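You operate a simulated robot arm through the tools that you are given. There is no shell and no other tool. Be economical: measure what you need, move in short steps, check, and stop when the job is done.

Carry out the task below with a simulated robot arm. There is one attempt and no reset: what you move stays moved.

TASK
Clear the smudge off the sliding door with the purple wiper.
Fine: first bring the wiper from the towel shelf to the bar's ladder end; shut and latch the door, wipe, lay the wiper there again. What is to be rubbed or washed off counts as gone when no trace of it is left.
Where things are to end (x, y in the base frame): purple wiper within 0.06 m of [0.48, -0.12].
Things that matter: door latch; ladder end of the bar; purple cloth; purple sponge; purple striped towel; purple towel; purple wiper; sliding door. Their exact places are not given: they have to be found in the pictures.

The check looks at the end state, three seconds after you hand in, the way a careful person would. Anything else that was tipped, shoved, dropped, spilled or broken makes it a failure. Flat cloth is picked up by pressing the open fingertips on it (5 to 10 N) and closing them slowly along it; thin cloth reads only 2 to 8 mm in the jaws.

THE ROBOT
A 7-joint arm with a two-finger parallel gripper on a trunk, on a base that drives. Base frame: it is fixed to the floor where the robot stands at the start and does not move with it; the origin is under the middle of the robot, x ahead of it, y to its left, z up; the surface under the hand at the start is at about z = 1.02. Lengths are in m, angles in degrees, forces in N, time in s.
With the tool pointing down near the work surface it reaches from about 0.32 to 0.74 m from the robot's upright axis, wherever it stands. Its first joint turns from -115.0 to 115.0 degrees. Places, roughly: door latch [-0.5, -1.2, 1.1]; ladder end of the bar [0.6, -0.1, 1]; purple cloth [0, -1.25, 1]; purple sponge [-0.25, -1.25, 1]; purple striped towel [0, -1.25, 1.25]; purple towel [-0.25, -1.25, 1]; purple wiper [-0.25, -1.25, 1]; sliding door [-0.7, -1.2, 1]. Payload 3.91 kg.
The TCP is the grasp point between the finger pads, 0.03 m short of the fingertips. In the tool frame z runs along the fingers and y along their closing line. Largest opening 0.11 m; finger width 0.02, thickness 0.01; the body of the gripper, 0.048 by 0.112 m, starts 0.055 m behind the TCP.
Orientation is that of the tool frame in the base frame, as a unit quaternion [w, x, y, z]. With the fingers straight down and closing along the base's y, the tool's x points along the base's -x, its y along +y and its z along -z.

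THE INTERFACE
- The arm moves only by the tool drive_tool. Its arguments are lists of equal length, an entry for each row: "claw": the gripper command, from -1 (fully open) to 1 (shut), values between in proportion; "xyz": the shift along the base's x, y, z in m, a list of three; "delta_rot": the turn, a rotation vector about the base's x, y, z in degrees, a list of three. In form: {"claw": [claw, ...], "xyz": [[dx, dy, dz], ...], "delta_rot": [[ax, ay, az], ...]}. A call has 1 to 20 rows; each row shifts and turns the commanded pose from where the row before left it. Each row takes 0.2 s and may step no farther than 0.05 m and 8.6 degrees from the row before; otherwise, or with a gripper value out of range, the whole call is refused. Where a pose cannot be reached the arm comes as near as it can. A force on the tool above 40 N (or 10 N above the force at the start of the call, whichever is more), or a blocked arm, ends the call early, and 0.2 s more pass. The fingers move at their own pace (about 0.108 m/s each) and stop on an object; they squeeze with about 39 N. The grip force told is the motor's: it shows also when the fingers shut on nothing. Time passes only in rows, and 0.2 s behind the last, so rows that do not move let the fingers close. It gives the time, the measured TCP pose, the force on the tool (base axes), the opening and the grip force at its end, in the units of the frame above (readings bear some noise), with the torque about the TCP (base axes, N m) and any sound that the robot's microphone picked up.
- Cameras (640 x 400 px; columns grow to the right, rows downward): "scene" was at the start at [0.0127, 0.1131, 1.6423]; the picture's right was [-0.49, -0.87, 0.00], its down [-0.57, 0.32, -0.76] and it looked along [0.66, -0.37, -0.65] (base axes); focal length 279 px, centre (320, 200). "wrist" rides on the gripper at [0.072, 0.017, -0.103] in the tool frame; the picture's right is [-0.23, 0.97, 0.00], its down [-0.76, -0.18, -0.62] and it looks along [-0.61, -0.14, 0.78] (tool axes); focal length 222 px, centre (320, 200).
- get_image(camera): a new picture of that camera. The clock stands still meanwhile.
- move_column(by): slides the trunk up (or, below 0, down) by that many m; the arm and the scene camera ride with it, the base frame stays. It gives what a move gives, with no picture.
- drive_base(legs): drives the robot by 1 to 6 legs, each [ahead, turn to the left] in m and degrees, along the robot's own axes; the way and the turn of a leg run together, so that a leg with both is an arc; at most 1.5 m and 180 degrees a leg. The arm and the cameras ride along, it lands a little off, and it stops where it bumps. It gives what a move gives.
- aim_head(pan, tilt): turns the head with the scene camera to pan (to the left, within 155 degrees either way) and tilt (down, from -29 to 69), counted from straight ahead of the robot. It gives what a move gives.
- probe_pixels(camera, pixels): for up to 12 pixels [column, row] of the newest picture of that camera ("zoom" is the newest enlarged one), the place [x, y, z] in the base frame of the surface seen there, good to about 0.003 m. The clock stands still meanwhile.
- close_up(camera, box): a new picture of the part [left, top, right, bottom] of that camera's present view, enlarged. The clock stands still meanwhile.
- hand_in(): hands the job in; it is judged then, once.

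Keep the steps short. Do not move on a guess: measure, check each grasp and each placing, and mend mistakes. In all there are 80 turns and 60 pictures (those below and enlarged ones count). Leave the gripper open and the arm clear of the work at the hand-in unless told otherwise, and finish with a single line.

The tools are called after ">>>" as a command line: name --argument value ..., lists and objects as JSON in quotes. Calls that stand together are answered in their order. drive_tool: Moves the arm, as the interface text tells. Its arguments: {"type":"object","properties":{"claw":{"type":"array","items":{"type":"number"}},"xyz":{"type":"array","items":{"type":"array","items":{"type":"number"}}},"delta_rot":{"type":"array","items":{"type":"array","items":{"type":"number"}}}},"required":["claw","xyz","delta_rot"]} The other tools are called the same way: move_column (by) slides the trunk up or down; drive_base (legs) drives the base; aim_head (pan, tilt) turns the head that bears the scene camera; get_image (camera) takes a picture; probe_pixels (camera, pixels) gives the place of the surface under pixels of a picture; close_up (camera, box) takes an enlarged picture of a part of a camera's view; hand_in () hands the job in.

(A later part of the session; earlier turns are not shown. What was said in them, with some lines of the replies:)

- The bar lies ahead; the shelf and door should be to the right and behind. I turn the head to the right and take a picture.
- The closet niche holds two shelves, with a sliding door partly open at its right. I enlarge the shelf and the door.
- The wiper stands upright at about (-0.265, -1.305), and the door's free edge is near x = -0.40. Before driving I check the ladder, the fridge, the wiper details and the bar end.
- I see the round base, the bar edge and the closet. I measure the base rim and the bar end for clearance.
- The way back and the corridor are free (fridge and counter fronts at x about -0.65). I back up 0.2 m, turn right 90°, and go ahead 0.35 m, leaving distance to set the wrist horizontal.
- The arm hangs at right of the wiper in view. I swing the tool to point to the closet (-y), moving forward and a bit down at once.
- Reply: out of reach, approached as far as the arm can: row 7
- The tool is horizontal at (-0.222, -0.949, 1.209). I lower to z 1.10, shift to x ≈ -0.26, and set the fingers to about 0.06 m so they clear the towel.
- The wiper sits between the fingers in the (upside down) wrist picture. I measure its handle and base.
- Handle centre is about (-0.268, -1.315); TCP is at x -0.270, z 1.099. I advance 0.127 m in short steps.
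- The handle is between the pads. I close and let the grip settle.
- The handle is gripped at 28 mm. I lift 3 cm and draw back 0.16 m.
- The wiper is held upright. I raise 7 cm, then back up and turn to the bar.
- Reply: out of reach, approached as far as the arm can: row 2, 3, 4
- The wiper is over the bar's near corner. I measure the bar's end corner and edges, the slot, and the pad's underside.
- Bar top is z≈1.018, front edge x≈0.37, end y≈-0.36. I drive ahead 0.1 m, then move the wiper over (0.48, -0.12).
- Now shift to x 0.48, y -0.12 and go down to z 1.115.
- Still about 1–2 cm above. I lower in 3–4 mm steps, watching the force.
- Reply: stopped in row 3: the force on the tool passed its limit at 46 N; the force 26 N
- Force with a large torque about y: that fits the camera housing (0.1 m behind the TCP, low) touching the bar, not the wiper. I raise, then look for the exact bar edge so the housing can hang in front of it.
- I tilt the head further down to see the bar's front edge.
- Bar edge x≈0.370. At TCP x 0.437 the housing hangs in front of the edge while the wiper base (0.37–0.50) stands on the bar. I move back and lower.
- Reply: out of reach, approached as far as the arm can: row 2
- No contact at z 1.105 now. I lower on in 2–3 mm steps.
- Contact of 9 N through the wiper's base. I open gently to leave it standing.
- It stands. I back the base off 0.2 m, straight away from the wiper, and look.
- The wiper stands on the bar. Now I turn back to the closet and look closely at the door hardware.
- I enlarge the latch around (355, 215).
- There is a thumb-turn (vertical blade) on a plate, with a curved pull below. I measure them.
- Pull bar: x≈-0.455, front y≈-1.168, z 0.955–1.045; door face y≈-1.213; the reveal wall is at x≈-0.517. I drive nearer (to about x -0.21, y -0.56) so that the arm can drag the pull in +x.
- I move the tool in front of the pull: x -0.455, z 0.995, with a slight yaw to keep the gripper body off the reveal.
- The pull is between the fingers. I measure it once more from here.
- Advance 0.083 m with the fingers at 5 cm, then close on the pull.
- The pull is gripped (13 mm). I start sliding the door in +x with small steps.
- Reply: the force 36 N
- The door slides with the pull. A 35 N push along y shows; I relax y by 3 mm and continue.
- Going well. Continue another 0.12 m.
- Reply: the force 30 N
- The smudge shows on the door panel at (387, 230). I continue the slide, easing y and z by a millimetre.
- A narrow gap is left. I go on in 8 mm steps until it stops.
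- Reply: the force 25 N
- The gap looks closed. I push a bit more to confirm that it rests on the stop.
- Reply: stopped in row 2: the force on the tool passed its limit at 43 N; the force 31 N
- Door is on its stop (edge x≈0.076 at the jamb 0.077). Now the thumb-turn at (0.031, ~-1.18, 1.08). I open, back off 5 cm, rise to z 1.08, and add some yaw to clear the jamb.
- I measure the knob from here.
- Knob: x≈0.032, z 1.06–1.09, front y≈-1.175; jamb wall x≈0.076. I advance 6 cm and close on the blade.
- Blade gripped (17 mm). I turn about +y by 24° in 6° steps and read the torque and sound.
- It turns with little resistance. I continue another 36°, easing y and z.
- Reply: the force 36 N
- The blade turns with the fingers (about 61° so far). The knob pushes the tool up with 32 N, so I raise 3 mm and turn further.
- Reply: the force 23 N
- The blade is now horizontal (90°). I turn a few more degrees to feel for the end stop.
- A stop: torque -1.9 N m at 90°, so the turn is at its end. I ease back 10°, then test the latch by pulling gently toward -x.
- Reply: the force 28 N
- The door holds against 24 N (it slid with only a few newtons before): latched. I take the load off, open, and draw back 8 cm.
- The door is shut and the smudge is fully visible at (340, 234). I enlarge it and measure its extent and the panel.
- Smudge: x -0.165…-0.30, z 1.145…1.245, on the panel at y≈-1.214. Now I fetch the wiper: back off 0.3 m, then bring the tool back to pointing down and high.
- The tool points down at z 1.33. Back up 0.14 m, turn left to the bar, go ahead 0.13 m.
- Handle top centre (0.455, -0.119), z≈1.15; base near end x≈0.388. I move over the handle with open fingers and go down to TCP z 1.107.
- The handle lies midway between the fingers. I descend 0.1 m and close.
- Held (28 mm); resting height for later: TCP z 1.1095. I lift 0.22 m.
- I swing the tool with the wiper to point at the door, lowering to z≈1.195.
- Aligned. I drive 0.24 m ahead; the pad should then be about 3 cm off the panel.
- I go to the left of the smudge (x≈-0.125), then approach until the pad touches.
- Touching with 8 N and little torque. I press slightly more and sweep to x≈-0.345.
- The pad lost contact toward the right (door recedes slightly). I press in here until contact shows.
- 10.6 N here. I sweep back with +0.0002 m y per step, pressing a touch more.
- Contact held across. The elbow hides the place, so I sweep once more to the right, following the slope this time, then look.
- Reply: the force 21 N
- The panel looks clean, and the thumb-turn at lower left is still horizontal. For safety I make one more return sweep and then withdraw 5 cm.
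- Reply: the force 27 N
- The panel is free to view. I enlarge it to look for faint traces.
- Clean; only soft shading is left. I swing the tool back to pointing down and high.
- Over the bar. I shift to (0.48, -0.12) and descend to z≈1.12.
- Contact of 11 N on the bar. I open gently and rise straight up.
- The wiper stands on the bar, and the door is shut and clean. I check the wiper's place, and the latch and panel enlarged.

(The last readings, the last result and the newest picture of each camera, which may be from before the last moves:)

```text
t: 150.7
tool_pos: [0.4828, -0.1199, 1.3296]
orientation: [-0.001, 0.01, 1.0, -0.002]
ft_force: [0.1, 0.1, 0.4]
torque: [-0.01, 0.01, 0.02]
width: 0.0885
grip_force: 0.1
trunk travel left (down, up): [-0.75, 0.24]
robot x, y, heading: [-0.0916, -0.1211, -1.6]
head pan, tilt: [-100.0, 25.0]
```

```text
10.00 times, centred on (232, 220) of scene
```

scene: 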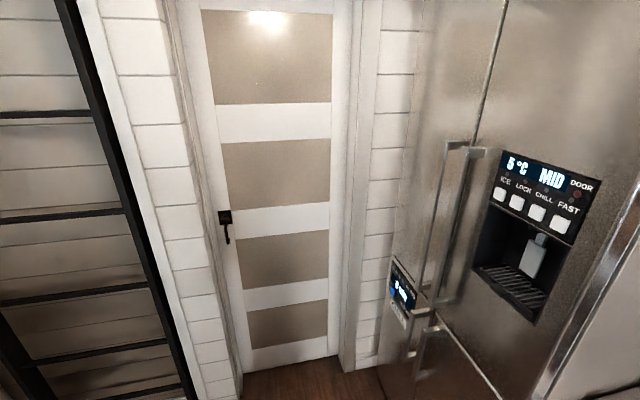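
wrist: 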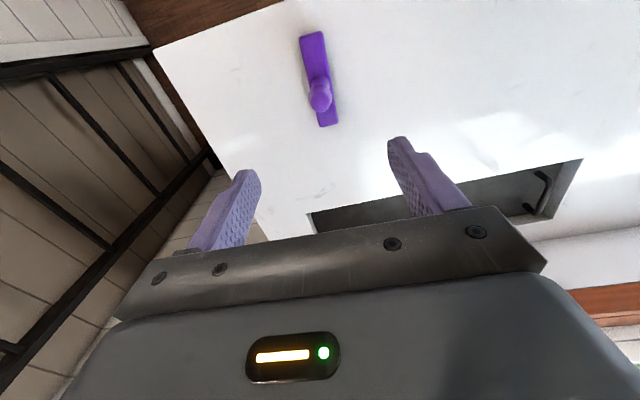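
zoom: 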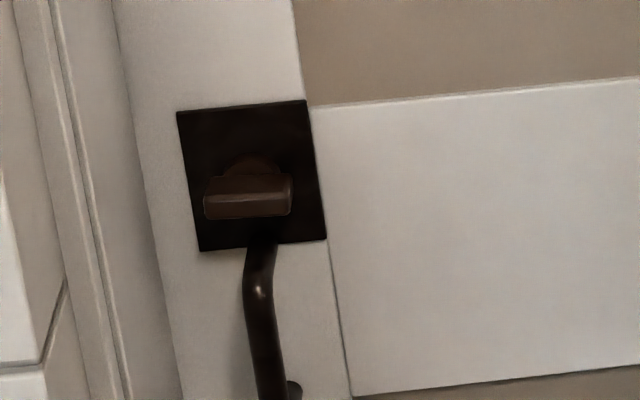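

The thumb-turn is horizontal, the panel spotless, and the wiper at (0.48, -0.12). I open fully, back off a little, and hand in.

>>> drive_tool --claw '[-1, -1]' --xyz '[[0, 0, 0.01], [0, 0, 0]]' --delta_rot '[[0, 0, 0], [0, 0, 0]]'

>>> drive_base --legs '[[-0.12, 0]]'

>>> hand_in

```text
t: 151.3
tool_pos: [0.483, -0.1191, 1.3418]
orientation: [-0.003, 0.01, 1.0, -0.003]
ft_force: [0.4, -0.5, -0.2]
torque: [-0.02, 0.0, 0.03]
width: 0.11
grip_force: 0.0
trunk travel left (down, up): [-0.75, 0.24]
robot x, y, heading: [-0.0883, -0.123, -1.1]
head pan, tilt: [-100.0, 25.0]
```

```text
t: 152.7
tool_pos: [0.361, -0.1191, 1.3429]
orientation: [-0.001, 0.012, 1.0, -0.002]
ft_force: [-0.5, 0.3, 0.8]
torque: [-0.02, -0.06, -0.03]
width: 0.1101
grip_force: 0.2
trunk travel left (down, up): [-0.75, 0.24]
robot x, y, heading: [-0.2102, -0.1208, -1.5]
head pan, tilt: [-100.0, 25.0]
```

```text
The job is handed in.
```

The sliding door is shut and latched, no trace of the smudge shows in the enlarged picture, and the purple wiper stands on the bar's ladder end at about (0.48, -0.12).
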